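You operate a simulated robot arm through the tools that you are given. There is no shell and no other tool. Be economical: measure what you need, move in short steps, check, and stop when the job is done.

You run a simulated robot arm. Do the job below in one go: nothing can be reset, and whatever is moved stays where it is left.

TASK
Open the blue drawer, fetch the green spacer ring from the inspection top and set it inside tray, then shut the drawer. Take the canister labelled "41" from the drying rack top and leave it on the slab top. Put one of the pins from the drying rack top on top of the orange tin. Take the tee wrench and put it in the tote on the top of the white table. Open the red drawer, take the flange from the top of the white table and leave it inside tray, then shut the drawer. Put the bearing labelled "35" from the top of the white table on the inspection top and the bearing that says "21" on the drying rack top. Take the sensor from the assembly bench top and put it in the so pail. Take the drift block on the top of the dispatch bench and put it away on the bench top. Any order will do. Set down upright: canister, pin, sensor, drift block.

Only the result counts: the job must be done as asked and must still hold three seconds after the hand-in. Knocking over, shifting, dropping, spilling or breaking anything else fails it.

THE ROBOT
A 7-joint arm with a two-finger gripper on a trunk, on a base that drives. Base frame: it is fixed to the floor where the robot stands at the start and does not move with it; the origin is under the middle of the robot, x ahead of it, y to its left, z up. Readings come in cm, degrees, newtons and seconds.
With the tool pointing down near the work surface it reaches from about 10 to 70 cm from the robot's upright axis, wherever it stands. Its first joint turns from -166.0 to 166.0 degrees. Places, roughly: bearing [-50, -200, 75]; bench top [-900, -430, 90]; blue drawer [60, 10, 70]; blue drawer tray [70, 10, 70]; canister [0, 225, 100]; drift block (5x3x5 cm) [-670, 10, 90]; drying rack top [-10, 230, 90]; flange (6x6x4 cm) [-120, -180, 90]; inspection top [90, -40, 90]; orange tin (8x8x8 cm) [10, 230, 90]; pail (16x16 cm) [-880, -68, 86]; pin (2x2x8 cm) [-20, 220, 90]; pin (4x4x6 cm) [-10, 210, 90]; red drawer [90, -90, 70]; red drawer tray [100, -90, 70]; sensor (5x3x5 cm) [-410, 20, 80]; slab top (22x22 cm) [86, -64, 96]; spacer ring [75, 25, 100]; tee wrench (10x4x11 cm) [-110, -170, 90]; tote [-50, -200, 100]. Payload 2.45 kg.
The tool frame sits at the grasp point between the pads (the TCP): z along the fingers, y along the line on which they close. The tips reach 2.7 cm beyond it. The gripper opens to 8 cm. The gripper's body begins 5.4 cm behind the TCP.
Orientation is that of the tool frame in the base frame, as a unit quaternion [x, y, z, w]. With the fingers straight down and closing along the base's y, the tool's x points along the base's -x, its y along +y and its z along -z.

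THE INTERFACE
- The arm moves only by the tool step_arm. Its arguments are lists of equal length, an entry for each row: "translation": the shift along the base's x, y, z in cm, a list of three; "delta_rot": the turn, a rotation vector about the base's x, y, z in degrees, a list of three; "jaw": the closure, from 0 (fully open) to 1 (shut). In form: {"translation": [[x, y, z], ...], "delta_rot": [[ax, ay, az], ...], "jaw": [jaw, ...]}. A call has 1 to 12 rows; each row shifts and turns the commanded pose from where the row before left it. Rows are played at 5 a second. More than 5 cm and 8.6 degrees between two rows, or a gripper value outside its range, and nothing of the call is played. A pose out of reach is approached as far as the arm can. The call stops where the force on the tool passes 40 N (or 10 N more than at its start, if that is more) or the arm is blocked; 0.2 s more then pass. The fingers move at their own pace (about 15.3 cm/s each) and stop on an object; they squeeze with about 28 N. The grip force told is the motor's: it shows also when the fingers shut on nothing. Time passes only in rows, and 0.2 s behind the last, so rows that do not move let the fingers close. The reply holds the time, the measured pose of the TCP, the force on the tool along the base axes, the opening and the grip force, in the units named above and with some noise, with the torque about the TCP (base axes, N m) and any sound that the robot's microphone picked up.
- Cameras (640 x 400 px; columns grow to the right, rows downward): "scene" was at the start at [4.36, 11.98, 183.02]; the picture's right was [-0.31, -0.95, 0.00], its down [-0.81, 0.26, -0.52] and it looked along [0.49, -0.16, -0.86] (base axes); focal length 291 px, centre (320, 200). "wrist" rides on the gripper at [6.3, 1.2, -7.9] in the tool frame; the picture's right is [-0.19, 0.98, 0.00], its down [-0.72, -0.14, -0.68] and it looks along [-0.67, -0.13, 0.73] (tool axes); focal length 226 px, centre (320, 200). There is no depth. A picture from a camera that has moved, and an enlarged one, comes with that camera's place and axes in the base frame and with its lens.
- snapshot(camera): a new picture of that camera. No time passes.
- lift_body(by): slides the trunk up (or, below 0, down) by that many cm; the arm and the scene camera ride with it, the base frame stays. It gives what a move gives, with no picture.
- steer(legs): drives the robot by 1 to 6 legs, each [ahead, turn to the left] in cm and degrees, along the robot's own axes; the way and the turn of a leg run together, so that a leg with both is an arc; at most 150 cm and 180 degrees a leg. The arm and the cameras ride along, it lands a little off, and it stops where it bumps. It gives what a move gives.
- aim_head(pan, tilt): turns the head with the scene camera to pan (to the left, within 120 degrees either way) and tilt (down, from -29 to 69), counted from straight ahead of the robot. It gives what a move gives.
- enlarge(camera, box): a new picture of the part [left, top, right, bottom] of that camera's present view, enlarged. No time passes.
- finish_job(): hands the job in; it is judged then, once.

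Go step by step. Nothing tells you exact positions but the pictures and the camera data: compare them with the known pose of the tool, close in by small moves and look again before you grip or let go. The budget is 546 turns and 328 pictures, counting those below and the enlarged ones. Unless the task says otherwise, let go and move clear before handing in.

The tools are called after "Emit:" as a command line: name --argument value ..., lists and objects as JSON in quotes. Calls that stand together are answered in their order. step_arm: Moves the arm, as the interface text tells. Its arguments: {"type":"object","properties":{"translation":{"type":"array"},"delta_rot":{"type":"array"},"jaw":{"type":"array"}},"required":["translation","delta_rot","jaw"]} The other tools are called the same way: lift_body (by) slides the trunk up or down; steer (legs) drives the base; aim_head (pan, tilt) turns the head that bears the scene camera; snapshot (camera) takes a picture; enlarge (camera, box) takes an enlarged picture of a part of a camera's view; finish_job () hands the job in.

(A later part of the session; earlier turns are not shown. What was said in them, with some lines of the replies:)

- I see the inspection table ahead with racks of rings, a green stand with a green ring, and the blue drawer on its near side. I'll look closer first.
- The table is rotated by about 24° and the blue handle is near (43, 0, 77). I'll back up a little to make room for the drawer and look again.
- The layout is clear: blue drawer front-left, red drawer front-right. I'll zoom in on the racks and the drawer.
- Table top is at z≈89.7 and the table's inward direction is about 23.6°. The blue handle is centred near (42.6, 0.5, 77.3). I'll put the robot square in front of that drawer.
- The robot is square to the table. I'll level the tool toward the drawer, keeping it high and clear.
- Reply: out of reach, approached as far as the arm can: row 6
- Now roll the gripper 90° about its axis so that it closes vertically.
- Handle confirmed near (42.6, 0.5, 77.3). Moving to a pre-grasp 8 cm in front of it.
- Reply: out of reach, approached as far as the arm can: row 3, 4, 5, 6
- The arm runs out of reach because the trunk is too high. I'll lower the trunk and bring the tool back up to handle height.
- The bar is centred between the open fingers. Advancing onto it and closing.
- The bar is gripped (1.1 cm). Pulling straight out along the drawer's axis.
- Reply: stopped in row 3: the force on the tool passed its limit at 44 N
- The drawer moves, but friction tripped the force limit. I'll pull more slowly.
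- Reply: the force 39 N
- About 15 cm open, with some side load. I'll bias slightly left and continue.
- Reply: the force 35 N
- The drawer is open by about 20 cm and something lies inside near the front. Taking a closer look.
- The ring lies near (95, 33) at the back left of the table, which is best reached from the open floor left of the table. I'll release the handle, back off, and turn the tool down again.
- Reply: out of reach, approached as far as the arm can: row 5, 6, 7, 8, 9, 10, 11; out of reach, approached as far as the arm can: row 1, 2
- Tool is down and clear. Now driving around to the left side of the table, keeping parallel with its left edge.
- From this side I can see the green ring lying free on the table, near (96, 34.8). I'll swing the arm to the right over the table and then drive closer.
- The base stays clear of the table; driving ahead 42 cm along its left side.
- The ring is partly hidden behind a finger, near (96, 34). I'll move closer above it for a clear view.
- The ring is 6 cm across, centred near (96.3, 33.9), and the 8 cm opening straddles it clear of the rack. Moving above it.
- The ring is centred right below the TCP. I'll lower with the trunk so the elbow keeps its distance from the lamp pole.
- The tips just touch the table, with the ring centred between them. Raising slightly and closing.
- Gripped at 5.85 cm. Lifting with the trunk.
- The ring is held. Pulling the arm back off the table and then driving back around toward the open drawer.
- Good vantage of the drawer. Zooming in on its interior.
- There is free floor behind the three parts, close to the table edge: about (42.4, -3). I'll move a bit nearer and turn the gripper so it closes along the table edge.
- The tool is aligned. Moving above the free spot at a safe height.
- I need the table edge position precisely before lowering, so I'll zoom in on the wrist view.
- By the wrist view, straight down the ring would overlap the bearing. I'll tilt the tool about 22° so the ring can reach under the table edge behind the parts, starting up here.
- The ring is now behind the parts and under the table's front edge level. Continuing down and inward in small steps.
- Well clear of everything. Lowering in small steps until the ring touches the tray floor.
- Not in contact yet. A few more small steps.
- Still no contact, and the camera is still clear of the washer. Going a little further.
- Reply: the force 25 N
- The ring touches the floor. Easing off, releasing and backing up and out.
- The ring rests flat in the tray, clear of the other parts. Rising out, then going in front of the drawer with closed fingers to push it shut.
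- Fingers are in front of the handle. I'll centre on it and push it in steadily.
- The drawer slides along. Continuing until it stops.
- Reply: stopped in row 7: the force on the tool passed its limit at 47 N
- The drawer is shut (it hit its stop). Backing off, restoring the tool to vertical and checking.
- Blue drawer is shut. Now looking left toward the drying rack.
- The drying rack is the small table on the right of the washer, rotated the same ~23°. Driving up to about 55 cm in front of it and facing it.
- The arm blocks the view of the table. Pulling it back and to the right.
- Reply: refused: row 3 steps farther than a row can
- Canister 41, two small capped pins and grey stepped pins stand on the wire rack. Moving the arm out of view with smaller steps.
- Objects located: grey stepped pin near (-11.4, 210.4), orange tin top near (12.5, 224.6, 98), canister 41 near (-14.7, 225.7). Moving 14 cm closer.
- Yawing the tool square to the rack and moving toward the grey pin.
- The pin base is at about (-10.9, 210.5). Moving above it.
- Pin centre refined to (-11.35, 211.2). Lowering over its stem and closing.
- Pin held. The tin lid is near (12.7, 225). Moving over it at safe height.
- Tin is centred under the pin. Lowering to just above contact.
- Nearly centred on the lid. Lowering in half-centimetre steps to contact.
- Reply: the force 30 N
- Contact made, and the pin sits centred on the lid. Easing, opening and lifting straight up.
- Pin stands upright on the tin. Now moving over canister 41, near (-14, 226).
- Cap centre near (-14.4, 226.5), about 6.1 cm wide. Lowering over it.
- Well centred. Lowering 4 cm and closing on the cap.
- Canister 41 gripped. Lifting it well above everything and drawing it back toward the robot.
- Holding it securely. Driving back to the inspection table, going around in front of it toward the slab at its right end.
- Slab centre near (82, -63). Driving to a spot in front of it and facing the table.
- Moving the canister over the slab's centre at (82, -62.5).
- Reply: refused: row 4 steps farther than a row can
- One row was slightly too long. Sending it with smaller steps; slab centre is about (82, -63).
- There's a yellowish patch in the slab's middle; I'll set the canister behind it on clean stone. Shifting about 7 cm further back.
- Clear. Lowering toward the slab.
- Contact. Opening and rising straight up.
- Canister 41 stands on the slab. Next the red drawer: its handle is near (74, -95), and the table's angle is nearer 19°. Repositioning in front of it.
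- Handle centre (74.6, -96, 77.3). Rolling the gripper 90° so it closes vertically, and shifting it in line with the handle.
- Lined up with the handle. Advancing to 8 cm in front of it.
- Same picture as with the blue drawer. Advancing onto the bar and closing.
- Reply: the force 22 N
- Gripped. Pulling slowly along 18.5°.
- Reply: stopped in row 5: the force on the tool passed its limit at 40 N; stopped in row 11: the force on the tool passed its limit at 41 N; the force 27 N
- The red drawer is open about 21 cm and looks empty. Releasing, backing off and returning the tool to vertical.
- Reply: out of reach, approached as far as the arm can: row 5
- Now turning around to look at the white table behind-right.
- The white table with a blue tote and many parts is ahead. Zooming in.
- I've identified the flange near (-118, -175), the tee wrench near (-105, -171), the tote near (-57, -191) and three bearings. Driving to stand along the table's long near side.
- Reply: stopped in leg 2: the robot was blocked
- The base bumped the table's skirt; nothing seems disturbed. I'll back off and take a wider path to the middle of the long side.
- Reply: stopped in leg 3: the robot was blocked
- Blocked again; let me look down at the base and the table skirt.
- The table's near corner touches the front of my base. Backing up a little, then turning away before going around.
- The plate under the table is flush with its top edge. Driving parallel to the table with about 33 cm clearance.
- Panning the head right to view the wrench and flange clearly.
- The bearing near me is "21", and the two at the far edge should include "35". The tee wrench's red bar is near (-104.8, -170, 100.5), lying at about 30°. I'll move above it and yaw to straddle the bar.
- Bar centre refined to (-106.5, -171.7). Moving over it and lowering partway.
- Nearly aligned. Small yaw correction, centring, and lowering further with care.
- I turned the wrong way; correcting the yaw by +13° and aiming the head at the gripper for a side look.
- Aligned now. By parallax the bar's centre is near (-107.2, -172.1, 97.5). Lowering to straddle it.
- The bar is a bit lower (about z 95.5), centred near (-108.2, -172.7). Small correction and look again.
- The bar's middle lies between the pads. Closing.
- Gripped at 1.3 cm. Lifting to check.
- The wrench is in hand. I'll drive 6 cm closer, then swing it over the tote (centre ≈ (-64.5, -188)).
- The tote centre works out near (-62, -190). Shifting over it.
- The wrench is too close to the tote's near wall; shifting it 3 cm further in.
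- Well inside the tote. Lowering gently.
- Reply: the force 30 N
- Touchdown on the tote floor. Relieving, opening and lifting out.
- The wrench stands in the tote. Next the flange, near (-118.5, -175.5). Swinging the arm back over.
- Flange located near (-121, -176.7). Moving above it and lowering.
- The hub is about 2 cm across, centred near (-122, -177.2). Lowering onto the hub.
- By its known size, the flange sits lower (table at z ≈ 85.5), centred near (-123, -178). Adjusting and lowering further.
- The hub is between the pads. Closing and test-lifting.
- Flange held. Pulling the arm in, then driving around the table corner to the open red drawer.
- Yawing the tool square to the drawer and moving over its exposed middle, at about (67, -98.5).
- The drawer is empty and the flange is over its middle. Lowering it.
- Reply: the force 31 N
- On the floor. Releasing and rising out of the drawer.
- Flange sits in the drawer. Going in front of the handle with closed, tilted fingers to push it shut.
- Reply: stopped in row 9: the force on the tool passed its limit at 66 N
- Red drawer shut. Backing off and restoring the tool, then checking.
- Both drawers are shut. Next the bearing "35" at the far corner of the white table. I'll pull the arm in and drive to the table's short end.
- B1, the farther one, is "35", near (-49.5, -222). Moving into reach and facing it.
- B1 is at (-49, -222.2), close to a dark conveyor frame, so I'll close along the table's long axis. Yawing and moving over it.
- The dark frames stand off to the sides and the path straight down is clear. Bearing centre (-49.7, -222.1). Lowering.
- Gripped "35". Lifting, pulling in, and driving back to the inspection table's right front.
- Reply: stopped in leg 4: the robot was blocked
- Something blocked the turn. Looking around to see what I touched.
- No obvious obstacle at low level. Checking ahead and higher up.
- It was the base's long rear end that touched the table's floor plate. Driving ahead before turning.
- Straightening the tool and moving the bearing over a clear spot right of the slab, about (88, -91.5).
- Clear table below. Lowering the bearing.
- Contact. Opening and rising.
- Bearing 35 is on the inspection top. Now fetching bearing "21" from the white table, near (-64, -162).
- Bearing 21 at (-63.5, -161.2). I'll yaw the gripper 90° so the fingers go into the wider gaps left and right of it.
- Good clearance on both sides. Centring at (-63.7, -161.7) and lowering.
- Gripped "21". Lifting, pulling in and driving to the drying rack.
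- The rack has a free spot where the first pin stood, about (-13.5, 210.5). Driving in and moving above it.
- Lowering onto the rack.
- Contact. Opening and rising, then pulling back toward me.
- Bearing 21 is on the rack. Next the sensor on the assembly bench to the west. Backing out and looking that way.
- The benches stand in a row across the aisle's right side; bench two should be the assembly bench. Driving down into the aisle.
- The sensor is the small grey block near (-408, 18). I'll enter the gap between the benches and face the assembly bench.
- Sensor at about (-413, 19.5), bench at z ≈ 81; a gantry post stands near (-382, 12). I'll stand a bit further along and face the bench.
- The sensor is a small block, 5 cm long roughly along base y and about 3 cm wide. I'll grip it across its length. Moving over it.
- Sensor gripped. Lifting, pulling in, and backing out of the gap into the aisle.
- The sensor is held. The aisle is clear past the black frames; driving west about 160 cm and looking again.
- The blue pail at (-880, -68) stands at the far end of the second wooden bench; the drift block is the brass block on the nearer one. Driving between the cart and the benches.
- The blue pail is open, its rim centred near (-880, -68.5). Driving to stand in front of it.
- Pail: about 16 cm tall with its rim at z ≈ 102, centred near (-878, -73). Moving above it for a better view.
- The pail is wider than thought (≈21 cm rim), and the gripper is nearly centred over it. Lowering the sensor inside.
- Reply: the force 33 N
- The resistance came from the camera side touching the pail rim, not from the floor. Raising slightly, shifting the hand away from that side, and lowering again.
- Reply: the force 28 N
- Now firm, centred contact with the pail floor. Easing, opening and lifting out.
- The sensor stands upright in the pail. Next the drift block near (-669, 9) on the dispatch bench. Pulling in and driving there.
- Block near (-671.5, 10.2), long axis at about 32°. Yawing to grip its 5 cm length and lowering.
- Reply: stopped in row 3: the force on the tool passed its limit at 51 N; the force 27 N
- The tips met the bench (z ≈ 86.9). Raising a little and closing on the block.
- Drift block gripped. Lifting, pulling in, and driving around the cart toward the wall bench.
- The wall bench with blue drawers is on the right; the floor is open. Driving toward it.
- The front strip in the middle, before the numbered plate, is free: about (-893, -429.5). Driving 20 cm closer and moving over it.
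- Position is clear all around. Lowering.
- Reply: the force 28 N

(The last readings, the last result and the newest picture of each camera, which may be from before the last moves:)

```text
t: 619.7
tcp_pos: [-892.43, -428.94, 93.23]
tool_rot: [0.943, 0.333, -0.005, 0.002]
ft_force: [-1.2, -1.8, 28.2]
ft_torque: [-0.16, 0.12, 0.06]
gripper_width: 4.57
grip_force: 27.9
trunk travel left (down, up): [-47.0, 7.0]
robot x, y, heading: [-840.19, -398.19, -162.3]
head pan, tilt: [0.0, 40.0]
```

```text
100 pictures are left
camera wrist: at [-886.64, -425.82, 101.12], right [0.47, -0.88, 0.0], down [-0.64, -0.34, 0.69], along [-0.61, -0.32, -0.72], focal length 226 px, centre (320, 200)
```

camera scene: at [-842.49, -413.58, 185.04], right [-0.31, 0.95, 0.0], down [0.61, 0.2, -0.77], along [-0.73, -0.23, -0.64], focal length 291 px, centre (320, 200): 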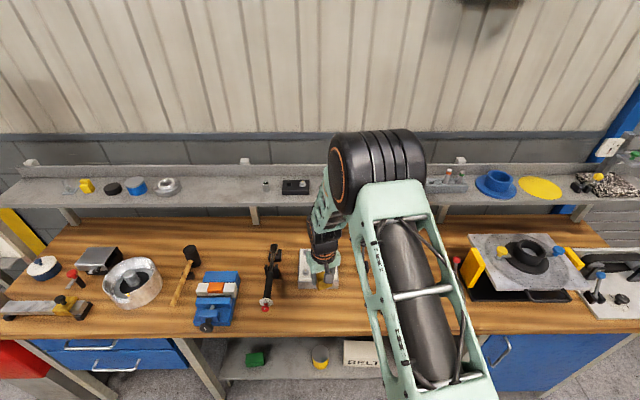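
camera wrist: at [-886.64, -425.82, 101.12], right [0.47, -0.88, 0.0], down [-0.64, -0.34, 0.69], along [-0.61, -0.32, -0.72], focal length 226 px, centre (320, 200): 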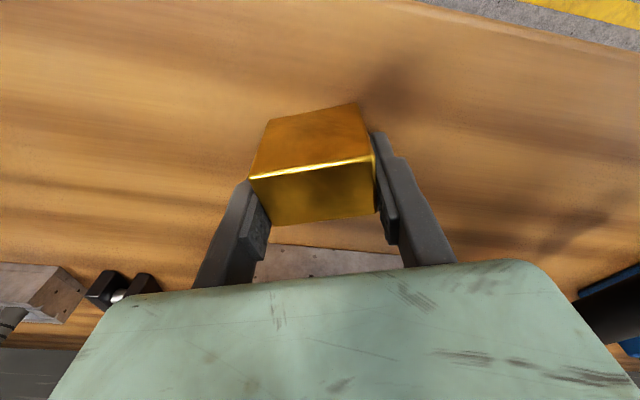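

Contact. Easing and opening slowly, then lifting.

Emit:
step_arm --translation '[[0, 0, 0.25], [0, 0, 0], [0, 0, 0], [0, 0, 0], [0, 0, 2], [0, 0, 4], [0, 0, 4], [0, 0, 4], [3, 1, 2], [4, 1.3, 0], [4, 1.3, 0]]' --delta_rot '[[0, 0, 0], [0, 0, 0], [0, 0, 0], [0, 0, 0], [0, 0, 0], [0, 0, 0], [0, 0, 0], [0, 0, 0], [0, 0, 0], [0, 0, 0], [0, 0, 0]]' --jaw '[1, 0.35, 0.1, 0, 0, 0, 0, 0, 0, 0, 0]'

Emit:
snapshot --camera "wrist"

Emit:
enlarge --camera "scene" --box '[240, 220, 400, 340]'

```text
t: 622.1
tcp_pos: [-881.16, -425.21, 109.49]
tool_rot: [0.943, 0.334, -0.002, 0.001]
ft_force: [-0.9, -0.3, 0.3]
ft_torque: [0.0, 0.04, -0.02]
gripper_width: 8.01
grip_force: 0.1
trunk travel left (down, up): [-47.0, 7.0]
robot x, y, heading: [-840.07, -398.07, -162.0]
head pan, tilt: [0.0, 40.0]
```

```text
99 pictures are left
camera wrist: at [-875.42, -422.08, 117.26], right [0.47, -0.88, 0.0], down [-0.64, -0.34, 0.69], along [-0.61, -0.32, -0.73], focal length 226 px, centre (320, 200)
```

wrist: 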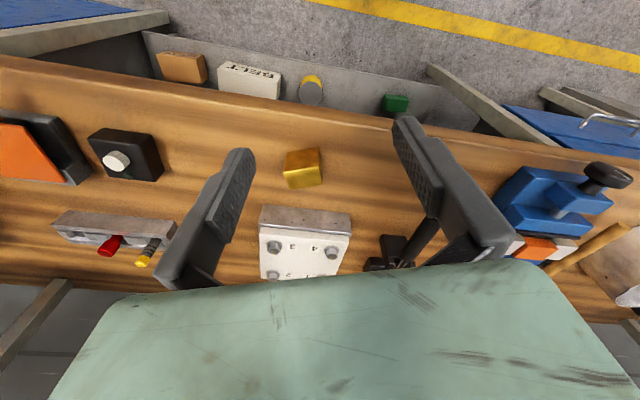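

```text
3.33 times, centred on (320, 280) of scene
camera zoom: at [-842.26, -413.44, 185.07], right [-0.31, 0.95, 0.0], down [0.61, 0.2, -0.77], along [-0.73, -0.24, -0.64], focal length 971 px, centre (320, -67)
```

zoom: 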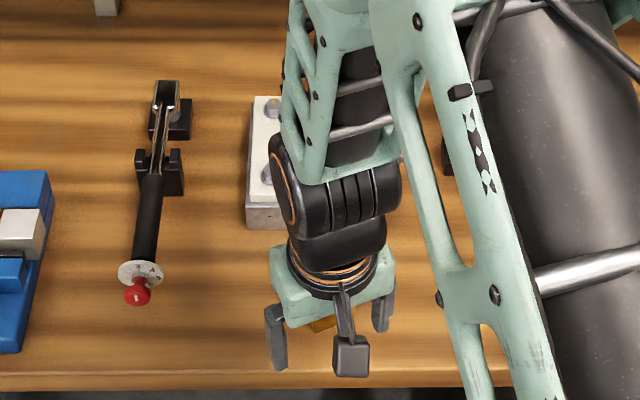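

The drift block stands upright on the bench and the gripper is clear. All the jobs are done, so I'm handing in.

Emit:
finish_job

```text
The job is handed in.
```

I did every item on the list and handed the job in. Both drawers are shut, and I never had to move anything that wasn't part of the job.

- **Placements:** I saw the canister, pin, sensor and drift block standing upright after I let go of them, and the wrench, flange, both bearings and the spacer ring in place.
- **Bumps:** My base touched the white table's corner and its floor plate three times while driving. I saw nothing shifted on the table in the pictures afterwards, but I did not check every item on it.
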